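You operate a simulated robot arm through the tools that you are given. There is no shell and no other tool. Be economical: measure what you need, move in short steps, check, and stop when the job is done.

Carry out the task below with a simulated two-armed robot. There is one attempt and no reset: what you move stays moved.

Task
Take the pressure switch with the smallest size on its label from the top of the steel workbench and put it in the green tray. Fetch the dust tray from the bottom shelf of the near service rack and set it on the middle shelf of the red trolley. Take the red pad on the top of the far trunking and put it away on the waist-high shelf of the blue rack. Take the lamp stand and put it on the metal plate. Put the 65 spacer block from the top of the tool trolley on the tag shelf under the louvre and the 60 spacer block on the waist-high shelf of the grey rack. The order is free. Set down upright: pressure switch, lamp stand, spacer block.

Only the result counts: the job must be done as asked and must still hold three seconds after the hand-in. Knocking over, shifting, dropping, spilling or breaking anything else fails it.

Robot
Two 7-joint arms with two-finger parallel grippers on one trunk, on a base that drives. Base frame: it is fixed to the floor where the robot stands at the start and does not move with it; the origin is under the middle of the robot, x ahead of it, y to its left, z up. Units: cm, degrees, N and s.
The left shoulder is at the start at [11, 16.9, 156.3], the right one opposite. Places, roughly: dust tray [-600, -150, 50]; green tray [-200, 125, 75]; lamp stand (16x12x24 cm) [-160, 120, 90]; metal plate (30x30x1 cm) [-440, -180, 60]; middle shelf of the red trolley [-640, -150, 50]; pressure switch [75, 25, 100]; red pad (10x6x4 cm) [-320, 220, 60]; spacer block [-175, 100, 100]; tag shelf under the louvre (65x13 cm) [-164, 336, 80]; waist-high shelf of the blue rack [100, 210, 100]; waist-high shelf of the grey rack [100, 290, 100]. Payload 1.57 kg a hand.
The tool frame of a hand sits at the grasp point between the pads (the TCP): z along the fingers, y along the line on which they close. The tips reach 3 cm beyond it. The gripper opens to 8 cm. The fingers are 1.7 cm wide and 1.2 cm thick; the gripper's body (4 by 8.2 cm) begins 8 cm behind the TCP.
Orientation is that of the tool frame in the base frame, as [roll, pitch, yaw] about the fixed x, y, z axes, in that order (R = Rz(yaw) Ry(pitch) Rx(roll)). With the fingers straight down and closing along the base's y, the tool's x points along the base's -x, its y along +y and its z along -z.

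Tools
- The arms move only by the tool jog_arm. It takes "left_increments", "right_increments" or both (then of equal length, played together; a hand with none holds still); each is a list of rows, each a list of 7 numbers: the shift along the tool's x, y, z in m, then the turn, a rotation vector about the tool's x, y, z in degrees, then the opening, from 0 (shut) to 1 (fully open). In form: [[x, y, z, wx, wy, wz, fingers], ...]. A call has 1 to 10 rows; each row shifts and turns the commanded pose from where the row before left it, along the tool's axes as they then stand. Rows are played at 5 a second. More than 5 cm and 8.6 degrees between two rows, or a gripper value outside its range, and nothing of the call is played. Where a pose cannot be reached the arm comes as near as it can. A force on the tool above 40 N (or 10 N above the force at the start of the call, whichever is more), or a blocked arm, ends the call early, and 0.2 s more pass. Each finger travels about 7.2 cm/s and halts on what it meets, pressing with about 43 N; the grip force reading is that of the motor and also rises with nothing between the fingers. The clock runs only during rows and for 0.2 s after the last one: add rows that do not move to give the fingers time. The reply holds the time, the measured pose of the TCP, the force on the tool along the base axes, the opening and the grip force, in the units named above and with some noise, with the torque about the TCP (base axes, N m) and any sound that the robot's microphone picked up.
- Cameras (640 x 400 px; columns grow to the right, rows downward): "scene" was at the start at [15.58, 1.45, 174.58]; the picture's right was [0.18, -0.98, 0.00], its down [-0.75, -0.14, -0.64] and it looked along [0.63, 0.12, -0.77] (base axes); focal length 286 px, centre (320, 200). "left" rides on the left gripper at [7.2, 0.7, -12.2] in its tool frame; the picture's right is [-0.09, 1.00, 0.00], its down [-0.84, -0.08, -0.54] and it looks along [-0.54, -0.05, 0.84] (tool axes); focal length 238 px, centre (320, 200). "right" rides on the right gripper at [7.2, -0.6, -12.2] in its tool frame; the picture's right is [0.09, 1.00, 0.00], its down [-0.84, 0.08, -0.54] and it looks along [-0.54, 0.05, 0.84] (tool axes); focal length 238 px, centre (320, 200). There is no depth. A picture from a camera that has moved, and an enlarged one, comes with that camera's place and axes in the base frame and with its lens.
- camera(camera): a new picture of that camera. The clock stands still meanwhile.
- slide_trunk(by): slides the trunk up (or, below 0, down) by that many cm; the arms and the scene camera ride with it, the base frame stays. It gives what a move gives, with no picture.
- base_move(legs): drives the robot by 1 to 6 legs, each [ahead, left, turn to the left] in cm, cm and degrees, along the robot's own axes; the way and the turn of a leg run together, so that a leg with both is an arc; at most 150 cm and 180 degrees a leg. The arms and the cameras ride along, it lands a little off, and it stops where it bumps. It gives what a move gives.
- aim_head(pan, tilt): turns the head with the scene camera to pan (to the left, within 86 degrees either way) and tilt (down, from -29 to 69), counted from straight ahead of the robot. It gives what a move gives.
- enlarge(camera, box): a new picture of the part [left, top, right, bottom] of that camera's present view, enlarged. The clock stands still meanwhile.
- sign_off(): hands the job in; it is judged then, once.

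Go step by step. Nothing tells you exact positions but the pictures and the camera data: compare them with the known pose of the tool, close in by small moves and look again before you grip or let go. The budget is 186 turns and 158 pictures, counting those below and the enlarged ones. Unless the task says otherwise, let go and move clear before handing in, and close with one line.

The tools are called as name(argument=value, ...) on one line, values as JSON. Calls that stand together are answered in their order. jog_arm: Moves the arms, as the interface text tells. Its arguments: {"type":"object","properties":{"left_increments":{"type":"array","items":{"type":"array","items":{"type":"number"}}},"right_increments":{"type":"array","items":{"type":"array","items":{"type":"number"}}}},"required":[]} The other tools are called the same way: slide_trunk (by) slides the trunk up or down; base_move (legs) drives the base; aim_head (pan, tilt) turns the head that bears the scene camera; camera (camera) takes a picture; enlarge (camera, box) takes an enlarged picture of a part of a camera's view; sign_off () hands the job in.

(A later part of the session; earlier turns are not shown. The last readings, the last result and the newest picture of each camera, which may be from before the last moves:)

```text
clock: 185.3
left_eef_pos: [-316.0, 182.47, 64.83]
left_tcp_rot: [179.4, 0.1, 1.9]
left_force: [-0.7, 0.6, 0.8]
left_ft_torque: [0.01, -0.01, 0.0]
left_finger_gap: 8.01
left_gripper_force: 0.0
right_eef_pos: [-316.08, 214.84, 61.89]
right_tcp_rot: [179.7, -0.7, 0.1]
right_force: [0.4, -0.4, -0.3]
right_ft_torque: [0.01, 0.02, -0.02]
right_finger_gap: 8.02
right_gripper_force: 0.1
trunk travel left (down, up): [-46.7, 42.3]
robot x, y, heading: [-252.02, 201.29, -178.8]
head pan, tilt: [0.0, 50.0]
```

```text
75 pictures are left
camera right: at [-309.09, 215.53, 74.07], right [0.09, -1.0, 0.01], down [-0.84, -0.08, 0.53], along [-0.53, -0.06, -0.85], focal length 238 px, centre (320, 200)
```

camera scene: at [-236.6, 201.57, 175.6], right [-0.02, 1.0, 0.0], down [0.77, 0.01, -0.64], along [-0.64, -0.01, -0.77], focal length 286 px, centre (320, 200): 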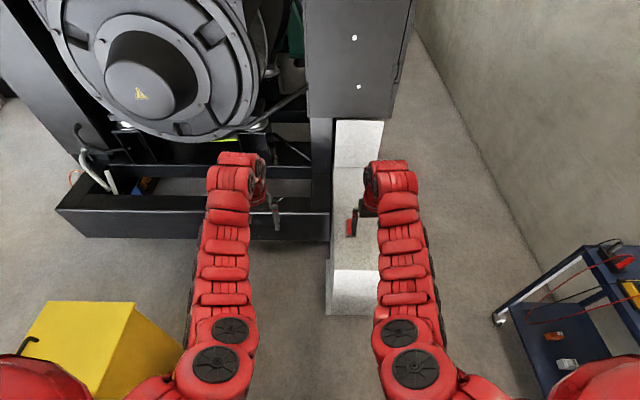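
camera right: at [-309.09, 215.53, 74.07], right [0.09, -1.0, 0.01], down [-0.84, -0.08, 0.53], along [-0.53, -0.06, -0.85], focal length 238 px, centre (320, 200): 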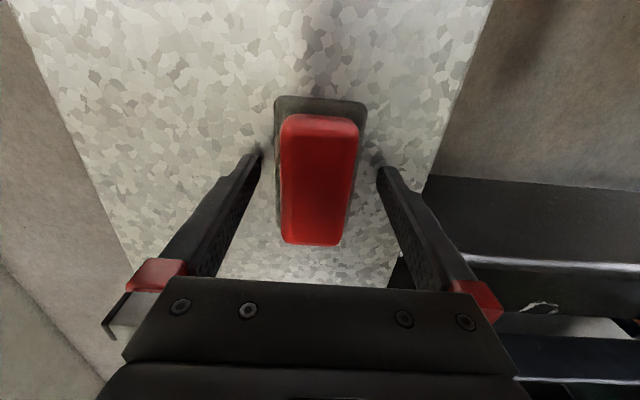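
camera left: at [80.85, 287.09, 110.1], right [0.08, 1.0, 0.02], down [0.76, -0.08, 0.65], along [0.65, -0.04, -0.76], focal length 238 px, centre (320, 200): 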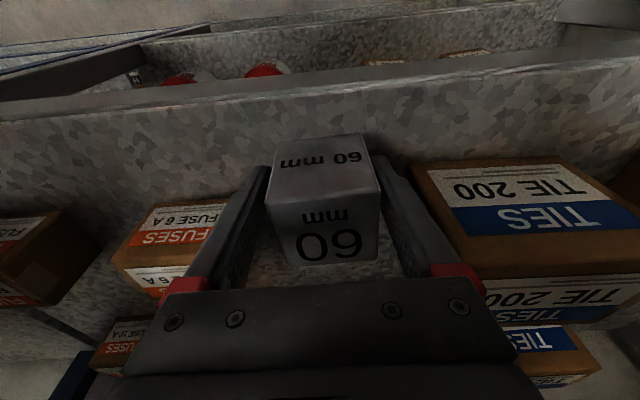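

jog_arm(right_increments=[[0, 0, 0.007, 0, 0, 0, 1], [0, 0, 0.007, 0, 0, 0, 1], [0, 0, 0.006, 0, 0, 0, 1], [0, 0, 0, 0, 0, 0, 1]])

camera(camera="right")

```text
clock: 185.8
left_eef_pos: [-315.68, 182.5, 65.23]
left_tcp_rot: [179.5, 0.4, 2.0]
left_force: [-0.2, -0.2, 0.1]
left_ft_torque: [0.0, 0.03, -0.01]
left_finger_gap: 8.0
left_gripper_force: 0.0
right_eef_pos: [-316.04, 214.9, 61.41]
right_tcp_rot: [179.9, 0.1, -0.1]
right_force: [16.3, -1.6, 29.0]
right_ft_torque: [1.17, -0.74, -0.89]
right_finger_gap: 7.84
right_gripper_force: 0.0
trunk travel left (down, up): [-46.7, 42.3]
robot x, y, heading: [-251.91, 201.13, -178.8]
head pan, tilt: [0.0, 50.0]
stopped in row 2 (right hand): the force on the tool passed its limit at 49 N (the readings are from after the stop); the commanded pose is now the measured one
```

```text
74 pictures are left
camera right: at [-308.95, 215.51, 73.66], right [0.09, -1.0, 0.0], down [-0.84, -0.08, 0.54], along [-0.54, -0.05, -0.84], focal length 238 px, centre (320, 200)
```

right: 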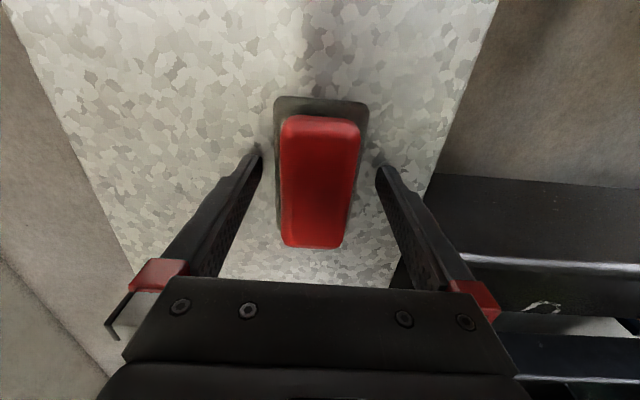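

The tips touch the trunking surface (z≈58.4). I'll raise 5 mm and close.

jog_arm(right_increments=[[0, 0, -0.006, 0, 0, 0, 1], [0, 0, 0, 0, 0, 0, 0.6], [0, 0, 0, 0, 0, 0, 0.3], [0, 0, 0, 0, 0, 0, 0], [0, 0, 0, 0, 0, 0, 0], [0, 0, 0, 0, 0, 0, 0]])

slide_trunk(by=10)

camera(camera="right")

```text
clock: 187.2
left_eef_pos: [-315.97, 182.56, 64.95]
left_tcp_rot: [179.3, 0.1, 2.0]
left_force: [0.0, 0.2, -0.5]
left_ft_torque: [-0.01, 0.0, 0.01]
left_finger_gap: 8.0
left_gripper_force: 0.1
right_eef_pos: [-316.41, 214.89, 61.62]
right_tcp_rot: [179.8, -0.1, -0.1]
right_force: [0.1, -0.3, 0.7]
right_ft_torque: [-0.02, -0.02, -0.04]
right_finger_gap: 5.36
right_gripper_force: 42.8
trunk travel left (down, up): [-46.7, 42.3]
robot x, y, heading: [-251.99, 201.21, -178.8]
head pan, tilt: [0.0, 50.0]
```

```text
clock: 188.6
left_eef_pos: [-316.12, 182.49, 74.94]
left_tcp_rot: [179.4, 0.0, 1.9]
left_force: [-0.5, -1.3, -0.3]
left_ft_torque: [0.0, 0.0, -0.03]
left_finger_gap: 8.02
left_gripper_force: 0.2
right_eef_pos: [-316.33, 214.98, 71.6]
right_tcp_rot: [179.8, -0.1, 0.1]
right_force: [0.0, 0.1, -0.6]
right_ft_torque: [0.02, 0.02, -0.02]
right_finger_gap: 5.39
right_gripper_force: 42.9
trunk travel left (down, up): [-56.7, 32.3]
robot x, y, heading: [-251.8, 201.5, -178.7]
head pan, tilt: [0.0, 50.0]
```

```text
73 pictures are left
camera right: at [-309.27, 215.54, 83.82], right [0.09, -1.0, 0.0], down [-0.84, -0.08, 0.54], along [-0.54, -0.05, -0.84], focal length 238 px, centre (320, 200)
```

right: 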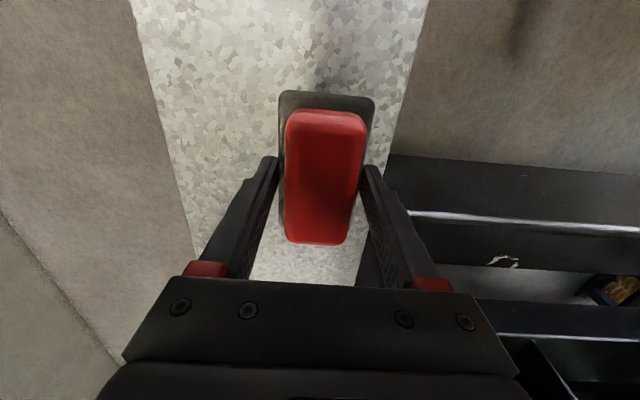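

The pad is held. I'll back out, turn right around and approach the blue rack.

slide_trunk(by=32)

base_move(legs=[[-150, 0, 0], [-30, 0, 0], [0, 0, -178], [60, 5, 0]])

aim_head(pan=0, tilt=35)

camera(camera="scene")

```text
clock: 191.8
left_eef_pos: [-315.94, 182.44, 106.86]
left_tcp_rot: [179.3, 0.1, 1.9]
left_force: [0.0, 0.5, 0.3]
left_ft_torque: [-0.02, 0.0, 0.0]
left_finger_gap: 7.99
left_gripper_force: 0.0
right_eef_pos: [-316.39, 214.9, 103.73]
right_tcp_rot: [179.8, -0.2, 0.1]
right_force: [0.4, -0.2, -0.3]
right_ft_torque: [0.0, 0.0, 0.01]
right_finger_gap: 5.39
right_gripper_force: 42.7
trunk travel left (down, up): [-88.7, 0.3]
robot x, y, heading: [-252.04, 201.39, -178.9]
head pan, tilt: [0.0, 50.0]
```

```text
clock: 211.1
left_eef_pos: [51.41, 236.45, 107.0]
left_tcp_rot: [179.4, 0.1, -175.2]
left_force: [-0.5, 0.7, -0.2]
left_ft_torque: [0.0, -0.03, 0.0]
left_finger_gap: 8.02
left_gripper_force: 0.1
right_eef_pos: [53.25, 204.26, 103.6]
right_tcp_rot: [179.8, -0.3, -177.1]
right_force: [-1.0, -0.1, -1.4]
right_ft_torque: [0.01, -0.03, 0.0]
right_finger_gap: 5.39
right_gripper_force: 42.6
trunk travel left (down, up): [-88.7, 0.3]
robot x, y, heading: [-11.94, 214.59, 3.8]
head pan, tilt: [0.0, 50.0]
```

```text
clock: 211.9
left_eef_pos: [51.38, 236.48, 106.89]
left_tcp_rot: [179.4, 0.1, -175.3]
left_force: [0.2, 0.2, 0.3]
left_ft_torque: [-0.02, -0.01, -0.03]
left_finger_gap: 7.99
left_gripper_force: 0.0
right_eef_pos: [53.42, 204.27, 103.66]
right_tcp_rot: [179.8, -0.3, -177.1]
right_force: [0.5, -0.3, -1.0]
right_ft_torque: [-0.01, -0.03, 0.02]
right_finger_gap: 5.4
right_gripper_force: 43.6
trunk travel left (down, up): [-88.7, 0.3]
robot x, y, heading: [-11.73, 214.98, 3.8]
head pan, tilt: [0.0, 35.0]
```

```text
72 pictures are left
camera scene: at [5.13, 215.96, 177.75], right [0.07, -1.0, 0.0], down [-0.57, -0.04, -0.82], along [0.82, 0.06, -0.57], focal length 286 px, centre (320, 200)
```

scene: 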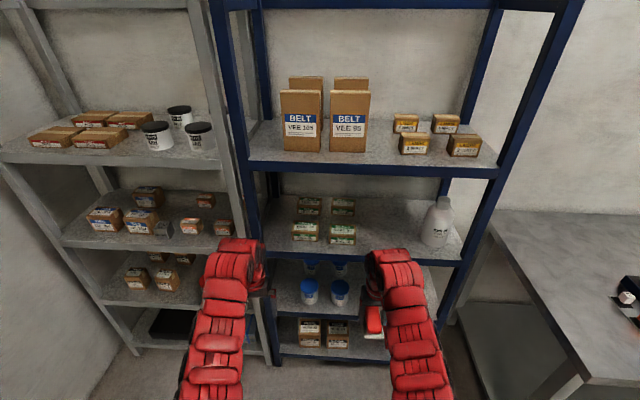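

jog_arm(left_increments=[[0.01, 0.04, 0, 0, 0, 0, 1], [0.02, 0.04, 0, 0, 0, 0, 1], [0.02, 0.04, 0, 0, 0, 0, 1], [0.02, 0.04, 0, 0, 0, 0, 1], [0.02, 0.04, 0, 0, 0, 0, 1], [0.02, 0.02, 0, 0, 0, 0, 1], [0, 0, 0, 0, 0, 0, 1]], right_increments=[[-0.02, 0, 0, 0, 0, 0, 0], [-0.02, 0, 0, 0, 0, 0, 0], [-0.01, 0, 0, 0, 0, 0, 0], [0, 0, 0, 0, -4, 0, 0], [0, 0, 0, 0, -4, 0, 0], [0, 0, 0, 0, 0, 0, 0], [0, 0, 0, 0, 0, 0, 0]])

base_move(legs=[[0, 0, -3.8]])

camera(camera="scene")

```text
clock: 213.5
left_eef_pos: [38.77, 257.41, 107.01]
left_tcp_rot: [179.4, 0.2, -175.4]
left_force: [0.2, 0.2, 0.4]
left_ft_torque: [-0.01, 0.0, -0.02]
left_finger_gap: 7.99
left_gripper_force: 0.0
right_eef_pos: [58.36, 204.37, 103.63]
right_tcp_rot: [179.8, 7.7, -177.2]
right_force: [0.2, -0.4, 0.1]
right_ft_torque: [-0.01, 0.0, -0.01]
right_finger_gap: 5.4
right_gripper_force: 43.0
trunk travel left (down, up): [-88.7, 0.3]
robot x, y, heading: [-11.57, 214.64, 3.9]
head pan, tilt: [0.0, 35.0]
```

```text
clock: 214.3
left_eef_pos: [41.37, 254.25, 106.95]
left_tcp_rot: [179.6, 0.1, -179.1]
left_force: [0.2, -0.1, -0.9]
left_ft_torque: [-0.03, -0.02, -0.02]
left_finger_gap: 8.02
left_gripper_force: 0.2
right_eef_pos: [57.51, 200.04, 103.75]
right_tcp_rot: [179.9, 7.8, 179.1]
right_force: [-1.0, 0.1, 0.3]
right_ft_torque: [0.01, 0.0, 0.01]
right_finger_gap: 5.36
right_gripper_force: 43.2
trunk travel left (down, up): [-88.7, 0.3]
robot x, y, heading: [-11.64, 214.88, -0.1]
head pan, tilt: [0.0, 35.0]
```

```text
71 pictures are left
camera scene: at [5.07, 215.07, 177.77], right [0.0, -1.0, 0.0], down [-0.57, 0.0, -0.82], along [0.82, 0.0, -0.57], focal length 286 px, centre (320, 200)
```

scene: 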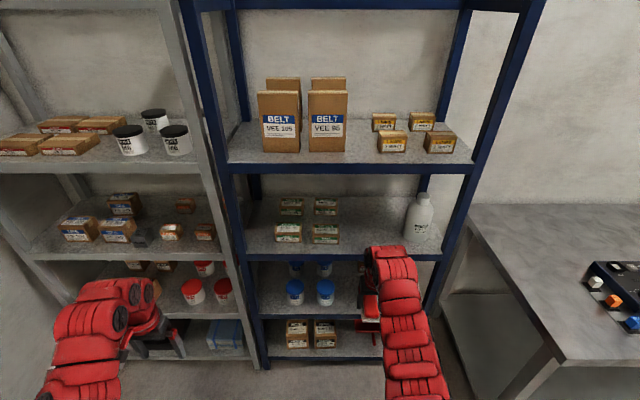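

slide_trunk(by=-2.5)

base_move(legs=[[21, -6, 0]])

camera(camera="right")

camera(camera="scene")

```text
clock: 215.1
left_eef_pos: [41.23, 253.98, 104.63]
left_tcp_rot: [179.4, 0.2, -179.1]
left_force: [0.4, -0.3, 0.1]
left_ft_torque: [0.0, -0.02, 0.02]
left_finger_gap: 8.0
left_gripper_force: 0.1
right_eef_pos: [57.46, 199.92, 101.12]
right_tcp_rot: [179.9, 7.7, 179.1]
right_force: [-0.3, 0.6, -0.2]
right_ft_torque: [0.02, 0.02, -0.01]
right_finger_gap: 5.36
right_gripper_force: 43.0
trunk travel left (down, up): [-86.2, 2.8]
robot x, y, heading: [-11.59, 214.77, 0.7]
head pan, tilt: [0.0, 35.0]
```

```text
clock: 216.7
left_eef_pos: [62.05, 248.12, 104.64]
left_tcp_rot: [179.4, 0.2, -179.0]
left_force: [-0.1, -0.7, 0.1]
left_ft_torque: [0.0, 0.01, 0.0]
left_finger_gap: 8.0
left_gripper_force: 0.1
right_eef_pos: [78.21, 194.03, 101.12]
right_tcp_rot: [179.6, 7.8, 179.1]
right_force: [0.3, -0.1, -0.2]
right_ft_torque: [-0.01, 0.02, 0.0]
right_finger_gap: 5.39
right_gripper_force: 43.1
trunk travel left (down, up): [-86.2, 2.8]
robot x, y, heading: [9.61, 209.12, 0.2]
head pan, tilt: [0.0, 35.0]
```

```text
70 pictures are left
camera right: at [69.36, 193.42, 112.24], right [-0.08, 1.0, -0.01], down [0.76, 0.06, 0.65], along [0.65, 0.04, -0.76], focal length 238 px, centre (320, 200)
```

right: 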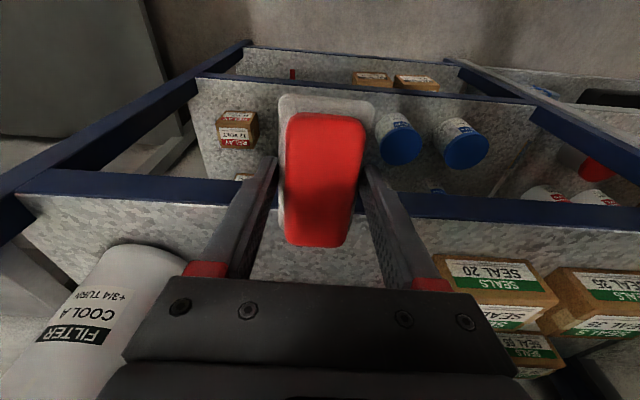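

```text
69 pictures are left
camera scene: at [25.88, 208.97, 175.28], right [0.0, -1.0, 0.0], down [-0.57, 0.0, -0.82], along [0.82, 0.0, -0.57], focal length 286 px, centre (320, 200)
```

scene: 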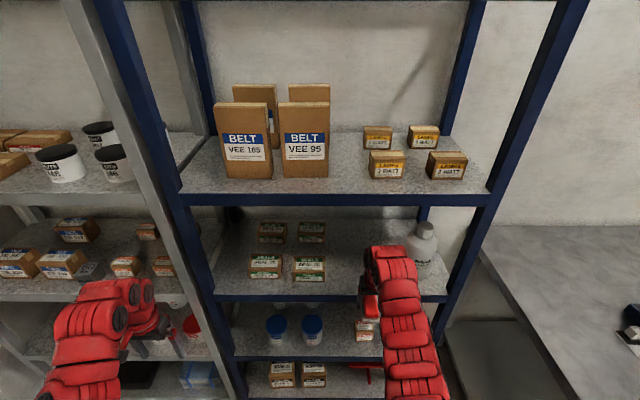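

base_move(legs=[[9, 1, 0]])

camera(camera="right")

enlarge(camera="scene", box=[300, 180, 500, 305])

```text
clock: 217.8
left_eef_pos: [71.03, 249.2, 104.63]
left_tcp_rot: [179.3, 0.3, -179.0]
left_force: [-0.1, 0.8, 0.0]
left_ft_torque: [-0.02, 0.03, 0.0]
left_finger_gap: 7.99
left_gripper_force: 0.0
right_eef_pos: [87.18, 195.13, 101.15]
right_tcp_rot: [179.8, 7.9, 179.1]
right_force: [-1.1, -0.2, 0.5]
right_ft_torque: [-0.03, 0.01, -0.01]
right_finger_gap: 5.38
right_gripper_force: 43.5
trunk travel left (down, up): [-86.2, 2.8]
robot x, y, heading: [18.23, 210.31, 0.4]
head pan, tilt: [0.0, 35.0]
```

```text
68 pictures are left
camera right: at [78.3, 194.48, 112.25], right [-0.08, 1.0, -0.01], down [0.76, 0.06, 0.65], along [0.65, 0.04, -0.76], focal length 238 px, centre (320, 200)
```

right: 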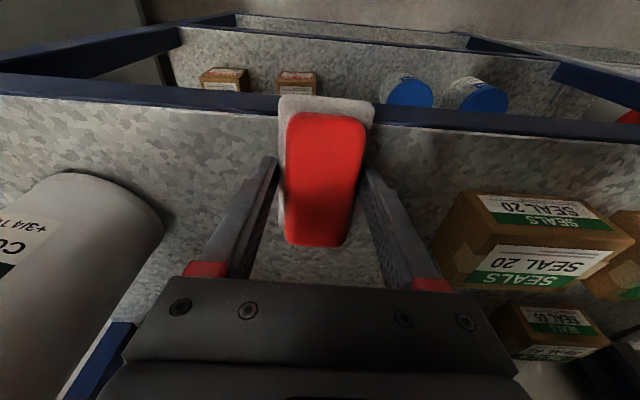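

```text
3.20 times, centred on (400, 242) of scene
camera zoom: at [34.79, 209.98, 175.29], right [0.0, -1.0, 0.0], down [-0.57, 0.0, -0.82], along [0.82, 0.0, -0.57], focal length 915 px, centre (64, 64)
```

zoom: 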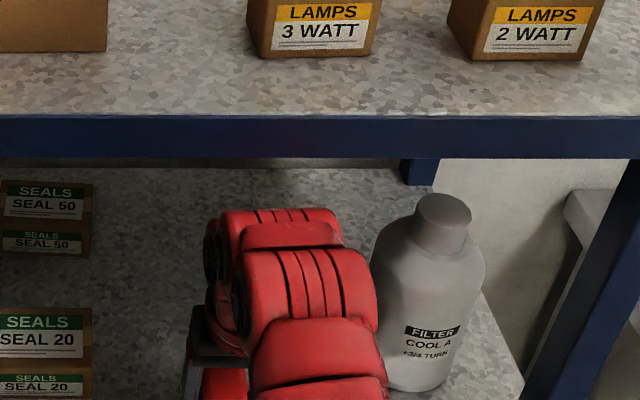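

base_move(legs=[[6, 0, 0]])

jog_arm(right_increments=[[0.0006, 0, 0.004, 0, 0, 0, 0], [0.0006, 0, 0.004, 0, 0, 0, 0], [0, 0, 0, 0, 0, 0, 0]])

camera(camera="right")

```text
clock: 218.8
left_eef_pos: [76.69, 249.3, 104.73]
left_tcp_rot: [179.3, 0.3, -178.9]
left_force: [-0.1, -0.2, 0.2]
left_ft_torque: [-0.02, 0.0, 0.03]
left_finger_gap: 8.01
left_gripper_force: 0.0
right_eef_pos: [92.8, 195.19, 101.3]
right_tcp_rot: [179.8, 8.0, 179.2]
right_force: [-0.3, 0.4, -1.1]
right_ft_torque: [0.01, -0.04, 0.01]
right_finger_gap: 5.38
right_gripper_force: 42.8
trunk travel left (down, up): [-86.2, 2.8]
robot x, y, heading: [23.62, 209.72, 0.6]
head pan, tilt: [0.0, 35.0]
```

```text
clock: 219.6
left_eef_pos: [77.15, 249.41, 104.48]
left_tcp_rot: [179.4, 0.1, -178.9]
left_force: [0.6, 0.6, 0.2]
left_ft_torque: [0.04, 0.01, 0.01]
left_finger_gap: 7.99
left_gripper_force: 0.1
right_eef_pos: [93.24, 195.22, 100.2]
right_tcp_rot: [179.8, 7.7, 179.2]
right_force: [0.8, -0.2, 0.0]
right_ft_torque: [0.03, 0.0, 0.01]
right_finger_gap: 5.37
right_gripper_force: 43.1
trunk travel left (down, up): [-86.2, 2.8]
robot x, y, heading: [23.86, 210.19, 0.3]
head pan, tilt: [0.0, 35.0]
```

```text
66 pictures are left
camera right: at [84.45, 194.58, 111.3], right [-0.08, 1.0, -0.01], down [0.76, 0.06, 0.65], along [0.65, 0.04, -0.76], focal length 238 px, centre (320, 200)
```

right: 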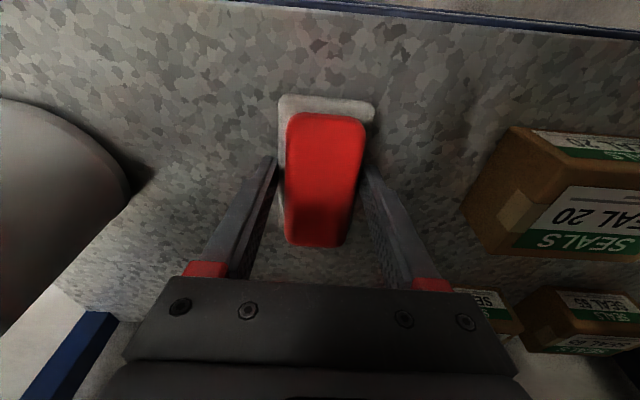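

jog_arm(right_increments=[[0.0006, 0, 0.004, 0, 0, 0, 0], [0.0006, 0, 0.004, 0, 0, 0, 0], [0, 0, 0, 0, 3, 0, 0], [0, 0, 0, 0, 3, 0, 0], [0, 0, 0, 0, 0, 0, 0]])

jog_arm(right_increments=[[0, 0, 0.003, 0, 0, 0, 0], [0, 0, 0.003, 0, 0, 0, 0], [0, 0, 0, 0, 0, 0, 0]])

```text
clock: 220.8
left_eef_pos: [76.96, 249.23, 104.52]
left_tcp_rot: [179.3, 0.1, -178.9]
left_force: [-0.4, 0.0, 0.0]
left_ft_torque: [0.04, 0.0, 0.01]
left_finger_gap: 7.98
left_gripper_force: 0.1
right_eef_pos: [92.87, 195.21, 99.2]
right_tcp_rot: [179.9, 1.5, 179.2]
right_force: [5.7, -0.3, 14.6]
right_ft_torque: [-0.07, 0.6, 0.0]
right_finger_gap: 5.38
right_gripper_force: 42.6
trunk travel left (down, up): [-86.2, 2.8]
robot x, y, heading: [24.05, 209.69, 0.3]
head pan, tilt: [0.0, 35.0]
```

```text
clock: 221.6
left_eef_pos: [76.87, 249.38, 104.75]
left_tcp_rot: [179.4, 0.3, -178.9]
left_force: [0.0, -0.2, 0.1]
left_ft_torque: [0.0, -0.05, 0.02]
left_finger_gap: 8.0
left_gripper_force: 0.0
right_eef_pos: [93.14, 195.21, 99.08]
right_tcp_rot: [179.8, 1.9, 179.1]
right_force: [-5.4, -2.3, 15.7]
right_ft_torque: [-0.22, 0.92, 0.06]
right_finger_gap: 5.36
right_gripper_force: 43.0
trunk travel left (down, up): [-86.2, 2.8]
robot x, y, heading: [24.04, 210.05, 0.5]
head pan, tilt: [0.0, 35.0]
```

The pad is in contact with the shelf; releasing.

jog_arm(right_increments=[[0, 0, -0.002, 0, 0, 0, 0.3], [0, 0, 0, 0, 0, 0, 0.75], [0, 0, 0, 0, 0, 0, 0.95], [0, 0, 0, 0, 0, 0, 0.95]])

camera(camera="right")

```text
clock: 222.6
left_eef_pos: [76.99, 249.27, 104.63]
left_tcp_rot: [179.5, 0.2, -178.9]
left_force: [0.5, 0.8, -0.6]
left_ft_torque: [-0.01, -0.01, 0.01]
left_finger_gap: 7.99
left_gripper_force: 0.0
right_eef_pos: [93.12, 195.15, 99.13]
right_tcp_rot: [179.8, 1.9, 179.2]
right_force: [-0.3, -0.7, 0.4]
right_ft_torque: [0.01, -0.01, 0.0]
right_finger_gap: 7.62
right_gripper_force: 0.0
trunk travel left (down, up): [-86.2, 2.8]
robot x, y, heading: [23.96, 210.16, 0.3]
head pan, tilt: [0.0, 35.0]
```

```text
65 pictures are left
camera right: at [85.51, 194.52, 111.08], right [-0.08, 1.0, 0.0], down [0.82, 0.06, 0.57], along [0.57, 0.04, -0.82], focal length 238 px, centre (320, 200)
```

right: 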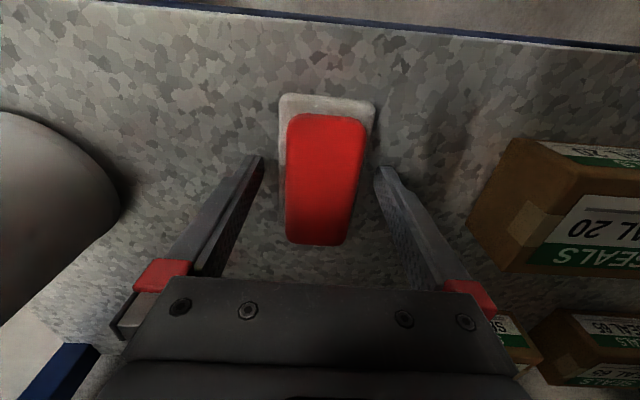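

The pad is put away. Now the lamp: I'll back out, return down the corridor in reverse and go to the front of the tool trolley.

base_move(legs=[[-55, 0, 0], [0, 0, 90], [-150, 0, 0], [-27, 0, 0], [0, 138, 0]])

aim_head(pan=0, tilt=50)

camera(camera="scene")

```text
clock: 244.6
left_eef_pos: [-208.94, 83.55, 104.53]
left_tcp_rot: [179.3, 0.2, -88.1]
left_force: [-0.1, 0.0, 0.2]
left_ft_torque: [0.0, 0.01, 0.01]
left_finger_gap: 8.0
left_gripper_force: 0.0
right_eef_pos: [-155.02, 100.56, 99.05]
right_tcp_rot: [179.8, 1.9, -90.0]
right_force: [1.0, 0.6, 0.0]
right_ft_torque: [-0.01, -0.01, -0.01]
right_finger_gap: 7.61
right_gripper_force: 0.1
trunk travel left (down, up): [-86.2, 2.8]
robot x, y, heading: [-168.75, 30.89, 91.1]
head pan, tilt: [0.0, 35.0]
```

```text
clock: 245.4
left_eef_pos: [-209.04, 83.46, 104.55]
left_tcp_rot: [179.5, 0.2, -88.1]
left_force: [1.2, 0.3, -0.4]
left_ft_torque: [0.0, 0.01, -0.01]
left_finger_gap: 7.99
left_gripper_force: 0.1
right_eef_pos: [-155.05, 100.48, 99.06]
right_tcp_rot: [179.8, 1.9, -90.0]
right_force: [0.2, -0.6, 0.2]
right_ft_torque: [0.0, -0.02, -0.03]
right_finger_gap: 7.6
right_gripper_force: 0.0
trunk travel left (down, up): [-86.2, 2.8]
robot x, y, heading: [-168.5, 31.3, 91.1]
head pan, tilt: [0.0, 50.0]
```

```text
64 pictures are left
camera scene: at [-169.12, 46.92, 173.1], right [1.0, 0.02, 0.0], down [0.02, -0.77, -0.64], along [-0.01, 0.64, -0.77], focal length 286 px, centre (320, 200)
```

scene: 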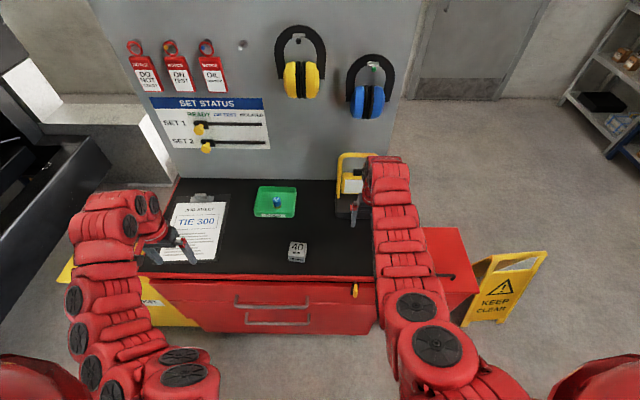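

The lamp's handle bar is near [-157, 120.4, 109]. I'll raise the right hand and turn its wrist 90° so the fingers close across the bar.

jog_arm(right_increments=[[0, 0, -0.04, 0, 0, 0, 1], [0, 0, -0.04, 0, 0, 0, 1], [0, 0, -0.04, 0, 0, 0, 1], [0, 0, -0.04, 0, 0, 0, 1], [0, 0, -0.04, 0, 0, 0, 1], [0, 0, -0.04, 0, 0, 8, 1], [0, 0, 0, 0, 0, 8.5, 1], [0, 0, 0, 0, 0, 8.5, 1], [0, 0, 0, 0, 0, 8.5, 1], [0, 0, 0, 0, 0, 8.5, 1]])

jog_arm(right_increments=[[0, 0, 0, 0, 0, 8.5, 1], [0, 0, 0, 0, 0, 8.5, 1], [0, 0, 0, 0, 0, 8.5, 1], [0, 0, 0, 0, 0, 8.5, 1], [0, 0, 0, 0, 0, 8.5, 1], [0, 0, 0, 0, 0, 5.5, 1], [0, 0, 0, 0, 0, 0, 1]])

camera(camera="right")

```text
clock: 247.6
left_eef_pos: [-208.92, 83.45, 104.66]
left_tcp_rot: [179.4, 0.0, -88.1]
left_force: [-0.6, -0.2, -0.1]
left_ft_torque: [-0.02, 0.0, 0.01]
left_finger_gap: 8.0
left_gripper_force: 0.0
right_eef_pos: [-154.89, 99.72, 123.03]
right_tcp_rot: [178.7, 1.1, -132.1]
right_force: [0.3, 0.3, 0.8]
right_ft_torque: [0.02, 0.05, 0.0]
right_finger_gap: 7.99
right_gripper_force: 0.0
trunk travel left (down, up): [-86.2, 2.8]
robot x, y, heading: [-168.55, 31.09, 91.1]
head pan, tilt: [0.0, 50.0]
```

```text
clock: 249.2
left_eef_pos: [-209.07, 83.56, 104.52]
left_tcp_rot: [179.3, 0.1, -88.1]
left_force: [-0.4, 1.0, 0.1]
left_ft_torque: [0.0, -0.01, 0.02]
left_finger_gap: 7.98
left_gripper_force: 0.1
right_eef_pos: [-154.95, 99.89, 123.11]
right_tcp_rot: [178.2, -0.2, 180.0]
right_force: [-0.5, 0.0, 0.4]
right_ft_torque: [-0.01, 0.0, 0.0]
right_finger_gap: 7.99
right_gripper_force: 0.1
trunk travel left (down, up): [-86.2, 2.8]
robot x, y, heading: [-168.59, 31.25, 91.2]
head pan, tilt: [0.0, 50.0]
```

```text
63 pictures are left
camera right: at [-162.23, 98.7, 135.25], right [-0.09, 1.0, 0.03], down [0.84, 0.06, 0.54], along [0.54, 0.08, -0.84], focal length 238 px, centre (320, 200)
```

right: 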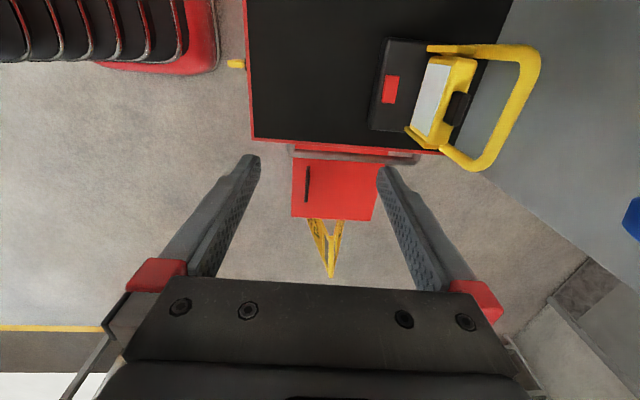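

base_move(legs=[[14, 0, 0]])

jog_arm(right_increments=[[0.01, 0.02, 0, -0.9, 0, 0, 1], [0.013, 0.02, 0, -0.9, 0, 0, 1], [0, 0.025, 0, 0, 0, 0, 1], [0, 0, 0, 0, 0, 0, 1]])

camera(camera="right")

camera(camera="scene")

```text
clock: 250.5
left_eef_pos: [-209.25, 97.47, 104.62]
left_tcp_rot: [179.5, 0.1, -88.2]
left_force: [0.5, -0.5, 0.4]
left_ft_torque: [0.03, 0.0, 0.01]
left_finger_gap: 8.0
left_gripper_force: 0.1
right_eef_pos: [-155.16, 113.68, 123.22]
right_tcp_rot: [178.1, -0.2, -180.0]
right_force: [0.5, -0.4, -0.3]
right_ft_torque: [0.02, -0.01, -0.03]
right_finger_gap: 7.98
right_gripper_force: 0.0
trunk travel left (down, up): [-86.2, 2.8]
robot x, y, heading: [-169.01, 45.33, 91.1]
head pan, tilt: [0.0, 50.0]
```

```text
clock: 251.5
left_eef_pos: [-209.03, 97.41, 104.68]
left_tcp_rot: [179.4, 0.3, -88.2]
left_force: [0.0, 0.8, 0.0]
left_ft_torque: [0.01, -0.05, 0.0]
left_finger_gap: 8.01
left_gripper_force: 0.0
right_eef_pos: [-157.35, 119.02, 123.36]
right_tcp_rot: [176.6, 0.0, 179.9]
right_force: [3.6, -19.8, -5.3]
right_ft_torque: [0.0, 0.09, -0.34]
right_finger_gap: 6.29
right_gripper_force: 0.0
right hand out of reach, approached as far as the arm can: row 3
trunk travel left (down, up): [-86.2, 2.8]
robot x, y, heading: [-168.63, 45.15, 91.2]
head pan, tilt: [0.0, 50.0]
```

```text
62 pictures are left
camera right: at [-164.65, 117.58, 135.53], right [-0.09, 0.99, 0.06], down [0.84, 0.04, 0.54], along [0.54, 0.1, -0.84], focal length 238 px, centre (320, 200)
```

right: 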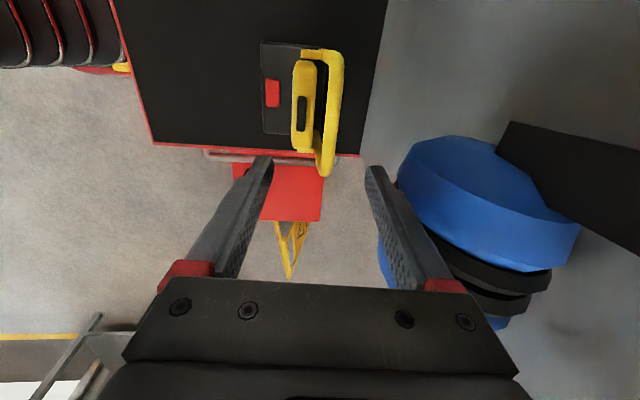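

```text
61 pictures are left
camera scene: at [-169.31, 60.53, 173.12], right [1.0, 0.02, 0.0], down [0.01, -0.76, -0.64], along [-0.01, 0.64, -0.76], focal length 286 px, centre (320, 200)
```

scene: 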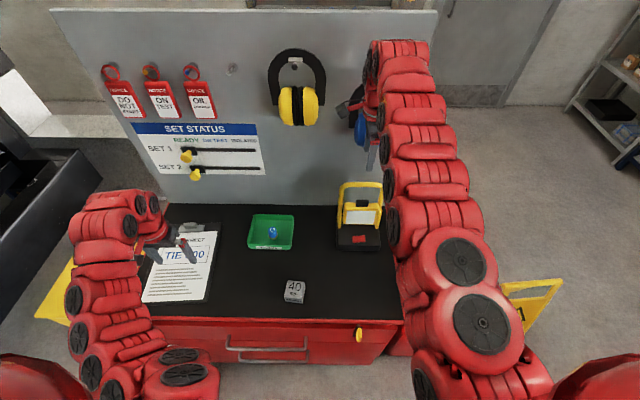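

The right finger touched the blue ear defender on the pegboard; I'll withdraw straight back immediately.

jog_arm(right_increments=[[0, -0.02, 0, 0, 0, 0, 0.78], [0, -0.03, 0, 0, 0, 0, 0.78], [0, -0.03, 0, 1.7, 0, 0, 0.8], [0, 0, 0, 1.7, 0, 0, 0.8], [0, 0, 0, 0, 0, 0, 0.8]])

base_move(legs=[[-8, 0, 0]])

aim_head(pan=-8, tilt=30)

camera(camera="scene")

camera(camera="right")

```text
clock: 252.7
left_eef_pos: [-209.26, 97.43, 104.59]
left_tcp_rot: [179.4, 0.2, -88.1]
left_force: [0.2, -0.7, 0.7]
left_ft_torque: [0.02, -0.02, -0.02]
left_finger_gap: 7.99
left_gripper_force: 0.0
right_eef_pos: [-157.54, 111.4, 122.94]
right_tcp_rot: [179.7, -0.2, 180.0]
right_force: [-1.2, 0.1, 1.3]
right_ft_torque: [0.04, 0.01, -0.03]
right_finger_gap: 6.39
right_gripper_force: 0.2
trunk travel left (down, up): [-86.2, 2.8]
robot x, y, heading: [-169.18, 44.82, 91.2]
head pan, tilt: [0.0, 50.0]
```

```text
clock: 253.8
left_eef_pos: [-208.83, 89.92, 104.35]
left_tcp_rot: [179.4, 0.0, -88.1]
left_force: [-0.5, 0.4, 0.7]
left_ft_torque: [0.0, -0.02, 0.01]
left_finger_gap: 8.0
left_gripper_force: 0.0
right_eef_pos: [-157.31, 103.86, 122.75]
right_tcp_rot: [179.9, -0.2, 179.9]
right_force: [-0.2, -0.5, 1.1]
right_ft_torque: [-0.05, -0.02, 0.03]
right_finger_gap: 6.41
right_gripper_force: 0.1
trunk travel left (down, up): [-86.2, 2.8]
robot x, y, heading: [-169.07, 37.1, 91.1]
head pan, tilt: [0.0, 50.0]
```

```text
clock: 254.6
left_eef_pos: [-209.03, 89.34, 104.64]
left_tcp_rot: [179.3, 0.2, -88.1]
left_force: [0.4, 0.2, 0.7]
left_ft_torque: [0.0, 0.02, -0.03]
left_finger_gap: 7.98
left_gripper_force: 0.0
right_eef_pos: [-157.44, 103.43, 122.93]
right_tcp_rot: [179.8, -0.1, 180.0]
right_force: [0.2, 0.7, 0.3]
right_ft_torque: [-0.01, -0.01, 0.03]
right_finger_gap: 6.4
right_gripper_force: 0.0
trunk travel left (down, up): [-86.2, 2.8]
robot x, y, heading: [-168.76, 37.38, 91.0]
head pan, tilt: [-8.0, 30.0]
```

```text
60 pictures are left
camera scene: at [-167.98, 54.14, 176.06], right [0.99, -0.12, 0.0], down [-0.06, -0.5, -0.87], along [0.1, 0.86, -0.5], focal length 286 px, centre (320, 200)
```

scene: 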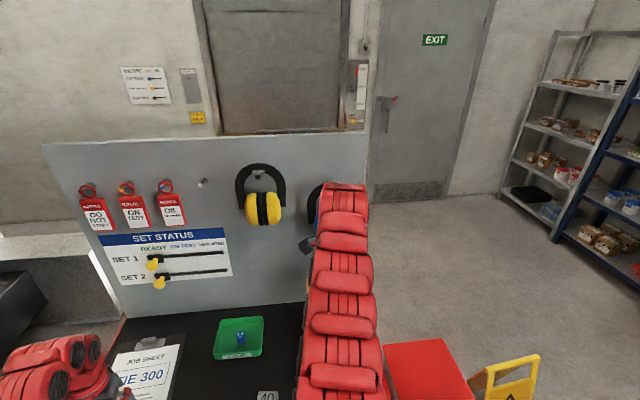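

```text
59 pictures are left
camera right: at [-164.63, 102.7, 135.1], right [-0.09, 1.0, 0.0], down [0.84, 0.08, 0.54], along [0.54, 0.05, -0.84], focal length 238 px, centre (320, 200)
```

right: 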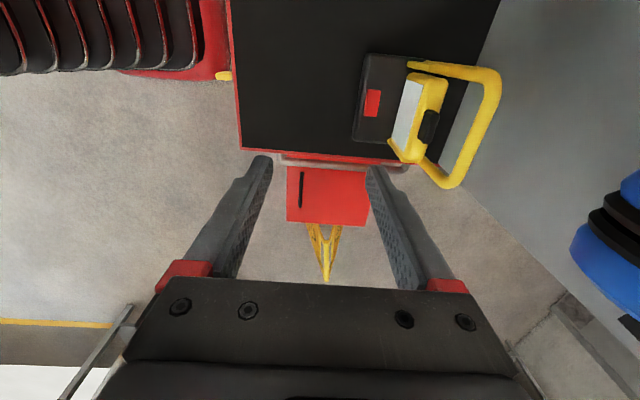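

The ear defender hangs above the lamp, so a vertical approach is too tight. I'll lean the hand back by tilting the fingers forward-down about 34°.

jog_arm(right_increments=[[0, 0, 0, -8.5, 0, 0, 0.6], [0, 0, 0, -8.5, 0, 0, 0.5], [0, 0, 0, -8.5, 0, 0, 0.5], [0, 0, 0, -8.5, 0, 0, 0.5], [0, 0, 0, 0, 0, 0, 0.5]])

camera(camera="right")

```text
clock: 255.8
left_eef_pos: [-209.2, 89.64, 104.58]
left_tcp_rot: [179.4, 0.1, -88.1]
left_force: [0.6, 0.8, 0.3]
left_ft_torque: [0.0, 0.0, 0.01]
left_finger_gap: 7.97
left_gripper_force: 0.1
right_eef_pos: [-157.46, 103.55, 122.83]
right_tcp_rot: [174.1, -0.1, 180.0]
right_force: [-0.5, 0.6, 0.0]
right_ft_torque: [-0.02, 0.0, 0.01]
right_finger_gap: 4.0
right_gripper_force: 0.0
right hand out of reach, approached as far as the arm can: row 2, 3, 4
trunk travel left (down, up): [-86.2, 2.8]
robot x, y, heading: [-168.75, 37.52, 91.1]
head pan, tilt: [-8.0, 30.0]
```

```text
58 pictures are left
camera right: at [-164.62, 101.66, 134.89], right [-0.09, 0.99, 0.1], down [0.84, 0.02, 0.54], along [0.54, 0.14, -0.83], focal length 238 px, centre (320, 200)
```

right: 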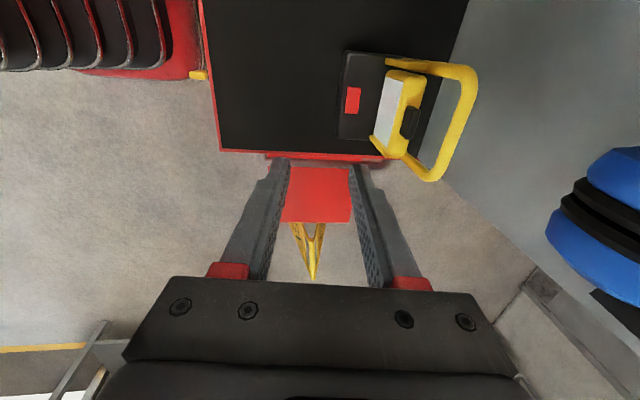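

The tilt hit the inner reach limit. I'll back the base up, extend the arm and lower it, then tilt.

base_move(legs=[[-14, 0, 0]])

jog_arm(right_increments=[[0, 0.035, 0.02, 0, 0, 0, 0.5], [0, 0.035, 0.03, 0, 0, 0, 0.5], [0, 0.035, 0.03, 0, 0, 0, 0.5], [0, 0, 0, -7, 0, 0, 0.5], [0, 0, 0, -7, 0, 0, 0.5], [0, 0, 0, -7, 0, 0, 0.5], [0, 0, 0, -7, 0, 0, 0.5], [0, 0, 0, 0, 0, 0, 0.5]])

camera(camera="right")

```text
clock: 257.1
left_eef_pos: [-208.76, 75.92, 104.49]
left_tcp_rot: [179.5, 0.1, -88.1]
left_force: [0.6, 0.1, 0.4]
left_ft_torque: [-0.03, 0.02, -0.02]
left_finger_gap: 7.98
left_gripper_force: 0.0
right_eef_pos: [-157.21, 89.93, 122.66]
right_tcp_rot: [174.2, -0.2, -179.9]
right_force: [0.4, -0.5, -0.7]
right_ft_torque: [-0.03, 0.0, -0.01]
right_finger_gap: 4.02
right_gripper_force: 0.0
trunk travel left (down, up): [-86.2, 2.8]
robot x, y, heading: [-168.21, 23.38, 91.2]
head pan, tilt: [-8.0, 30.0]
```

```text
clock: 258.9
left_eef_pos: [-208.78, 75.86, 104.55]
left_tcp_rot: [179.4, 0.2, -88.2]
left_force: [1.2, -0.1, -0.2]
left_ft_torque: [-0.02, 0.03, -0.02]
left_finger_gap: 7.99
left_gripper_force: 0.0
right_eef_pos: [-157.01, 99.15, 117.31]
right_tcp_rot: [146.1, -0.2, -179.9]
right_force: [-0.4, -0.1, 0.6]
right_ft_torque: [-0.02, 0.0, 0.01]
right_finger_gap: 4.01
right_gripper_force: 0.1
right hand out of reach, approached as far as the arm can: row 3
trunk travel left (down, up): [-86.2, 2.8]
robot x, y, heading: [-168.25, 23.22, 91.4]
head pan, tilt: [-8.0, 30.0]
```

```text
57 pictures are left
camera right: at [-164.34, 91.67, 127.05], right [-0.09, 0.83, 0.56], down [0.84, -0.24, 0.49], along [0.54, 0.51, -0.67], focal length 238 px, centre (320, 200)
```

right: 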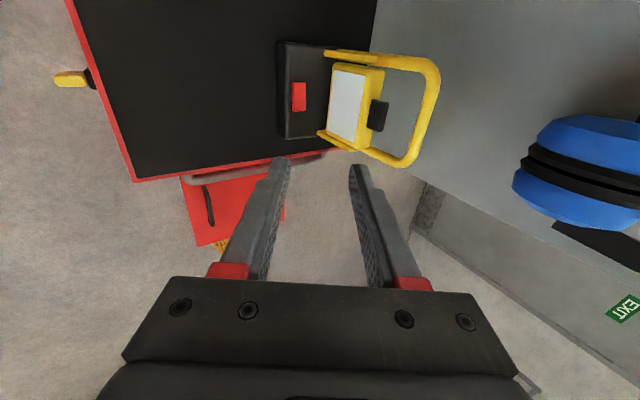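

base_move(legs=[[16, 0, 0]])

jog_arm(right_increments=[[0, -0.01, 0.014, 0, 0, 0, 0.5], [0, -0.008, 0.013, 0, 0, 0, 0.5], [0, 0, 0, 0, 0, 0, 0.5]])

camera(camera="right")

```text
clock: 260.3
left_eef_pos: [-209.11, 91.54, 104.71]
left_tcp_rot: [179.4, 0.3, -88.1]
left_force: [-0.1, 0.0, 0.0]
left_ft_torque: [0.03, 0.01, -0.02]
left_finger_gap: 8.03
left_gripper_force: 0.1
right_eef_pos: [-157.38, 114.67, 117.45]
right_tcp_rot: [146.0, -0.2, -179.9]
right_force: [-0.7, -0.6, 0.2]
right_ft_torque: [0.05, 0.04, 0.05]
right_finger_gap: 4.01
right_gripper_force: 0.1
trunk travel left (down, up): [-86.2, 2.8]
robot x, y, heading: [-169.16, 39.07, 91.3]
head pan, tilt: [-8.0, 30.0]
```

```text
clock: 261.1
left_eef_pos: [-209.24, 91.64, 104.44]
left_tcp_rot: [179.4, 0.0, -88.2]
left_force: [-0.2, -0.8, -0.8]
left_ft_torque: [-0.01, -0.01, 0.01]
left_finger_gap: 8.01
left_gripper_force: 0.2
right_eef_pos: [-157.51, 114.98, 113.96]
right_tcp_rot: [146.2, -0.1, 180.0]
right_force: [-0.2, 0.1, 1.3]
right_ft_torque: [-0.01, 0.01, 0.01]
right_finger_gap: 4.02
right_gripper_force: 0.1
trunk travel left (down, up): [-86.2, 2.8]
robot x, y, heading: [-168.96, 39.38, 91.0]
head pan, tilt: [-8.0, 30.0]
```

```text
56 pictures are left
camera right: at [-164.75, 107.57, 123.77], right [-0.09, 0.83, 0.56], down [0.84, -0.24, 0.49], along [0.54, 0.51, -0.67], focal length 238 px, centre (320, 200)
```

right: 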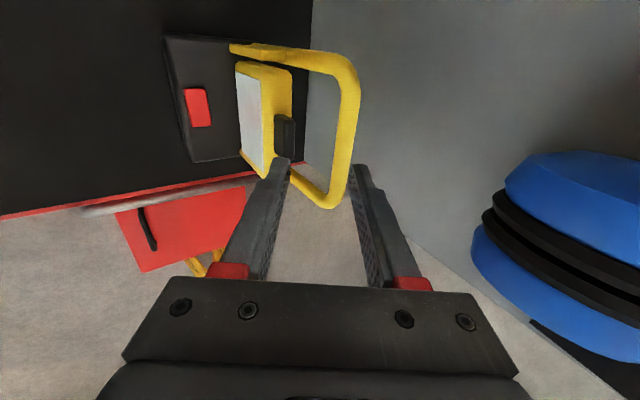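

jog_arm(right_increments=[[0.005, 0.01, 0, 0, 0, 0, 0.5], [0, 0.01, 0.01, 0, 0, 0, 0.5], [0, 0, 0.02, 0, 0, 0, 0.5], [0, 0, 0.015, 0, 0, 0, 0.5], [0, 0, 0, 0, 0, 0, 0.5]])

camera(camera="right")

```text
clock: 262.3
left_eef_pos: [-209.14, 91.48, 104.65]
left_tcp_rot: [179.4, 0.2, -88.1]
left_force: [0.0, -0.7, 0.0]
left_ft_torque: [0.02, -0.03, 0.02]
left_finger_gap: 7.99
left_gripper_force: 0.1
right_eef_pos: [-157.92, 119.07, 111.46]
right_tcp_rot: [146.3, -0.2, 179.9]
right_force: [0.2, -0.2, 0.3]
right_ft_torque: [0.0, 0.02, 0.02]
right_finger_gap: 4.03
right_gripper_force: 0.0
trunk travel left (down, up): [-86.2, 2.8]
robot x, y, heading: [-168.98, 39.25, 91.2]
head pan, tilt: [-8.0, 30.0]
```

```text
55 pictures are left
camera right: at [-165.19, 111.67, 121.15], right [-0.09, 0.83, 0.55], down [0.84, -0.24, 0.49], along [0.54, 0.51, -0.67], focal length 238 px, centre (320, 200)
```

right: 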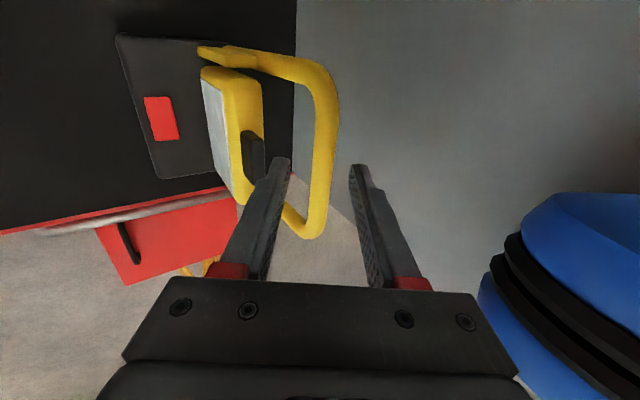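

jog_arm(right_increments=[[0.003, 0, 0.012, 0, 0, 0, 0.5], [0, 0, 0.012, 0, 0, 0, 0.5], [0, 0, 0, 0, 0, 0, 0.5]])

camera(camera="right")

```text
clock: 263.1
left_eef_pos: [-209.09, 91.6, 104.57]
left_tcp_rot: [179.4, 0.2, -88.2]
left_force: [0.9, -0.4, 0.4]
left_ft_torque: [0.0, 0.0, -0.03]
left_finger_gap: 7.99
left_gripper_force: 0.1
right_eef_pos: [-158.29, 120.57, 109.51]
right_tcp_rot: [146.1, -0.3, 180.0]
right_force: [-0.2, -0.6, 0.8]
right_ft_torque: [-0.01, 0.02, 0.0]
right_finger_gap: 3.97
right_gripper_force: 0.0
trunk travel left (down, up): [-86.2, 2.8]
robot x, y, heading: [-169.13, 39.09, 91.2]
head pan, tilt: [-8.0, 30.0]
```

```text
54 pictures are left
camera right: at [-165.49, 113.05, 119.24], right [-0.09, 0.83, 0.56], down [0.84, -0.24, 0.49], along [0.54, 0.51, -0.67], focal length 238 px, centre (320, 200)
```

right: 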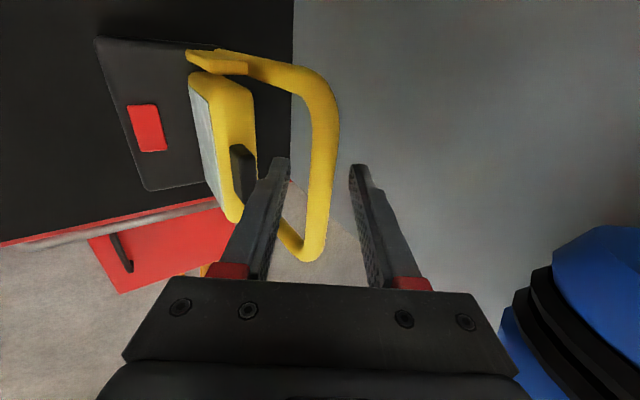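

The bar is between the pads; I'll close and lift a little.

jog_arm(right_increments=[[0, 0, 0, 0, 0, 0, 0.25], [0, 0, 0, 0, 0, 0, 0], [0, 0, 0, 0, 0, 0, 0], [0, 0, 0, 0, 0, 0, 0]])

slide_trunk(by=2.5)

camera(camera="right")

```text
clock: 264.1
left_eef_pos: [-208.98, 91.51, 104.64]
left_tcp_rot: [179.4, 0.2, -88.2]
left_force: [0.1, -1.0, -0.3]
left_ft_torque: [0.0, -0.01, 0.01]
left_finger_gap: 8.04
left_gripper_force: 0.1
right_eef_pos: [-158.22, 120.55, 109.6]
right_tcp_rot: [146.2, -0.1, 179.9]
right_force: [0.4, 3.6, 2.1]
right_ft_torque: [0.08, 0.0, 0.06]
right_finger_gap: 1.58
right_gripper_force: 31.5
trunk travel left (down, up): [-86.2, 2.8]
robot x, y, heading: [-169.37, 39.27, 91.4]
head pan, tilt: [-8.0, 30.0]
```

```text
clock: 264.9
left_eef_pos: [-209.1, 91.64, 106.94]
left_tcp_rot: [179.4, 0.1, -88.1]
left_force: [-0.6, 0.6, 0.3]
left_ft_torque: [-0.03, 0.02, -0.01]
left_finger_gap: 8.01
left_gripper_force: 0.0
right_eef_pos: [-158.29, 120.62, 111.97]
right_tcp_rot: [146.2, -0.2, -179.9]
right_force: [0.9, 1.1, -6.2]
right_ft_torque: [-0.22, -0.07, 0.06]
right_finger_gap: 1.55
right_gripper_force: 31.3
trunk travel left (down, up): [-88.7, 0.3]
robot x, y, heading: [-168.74, 39.05, 91.2]
head pan, tilt: [-8.0, 30.0]
```

```text
53 pictures are left
camera right: at [-165.51, 113.19, 121.64], right [-0.09, 0.83, 0.55], down [0.84, -0.24, 0.49], along [0.54, 0.51, -0.67], focal length 238 px, centre (320, 200)
```

right: 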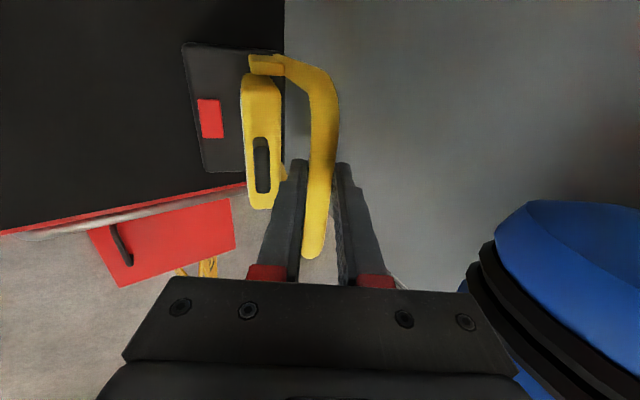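

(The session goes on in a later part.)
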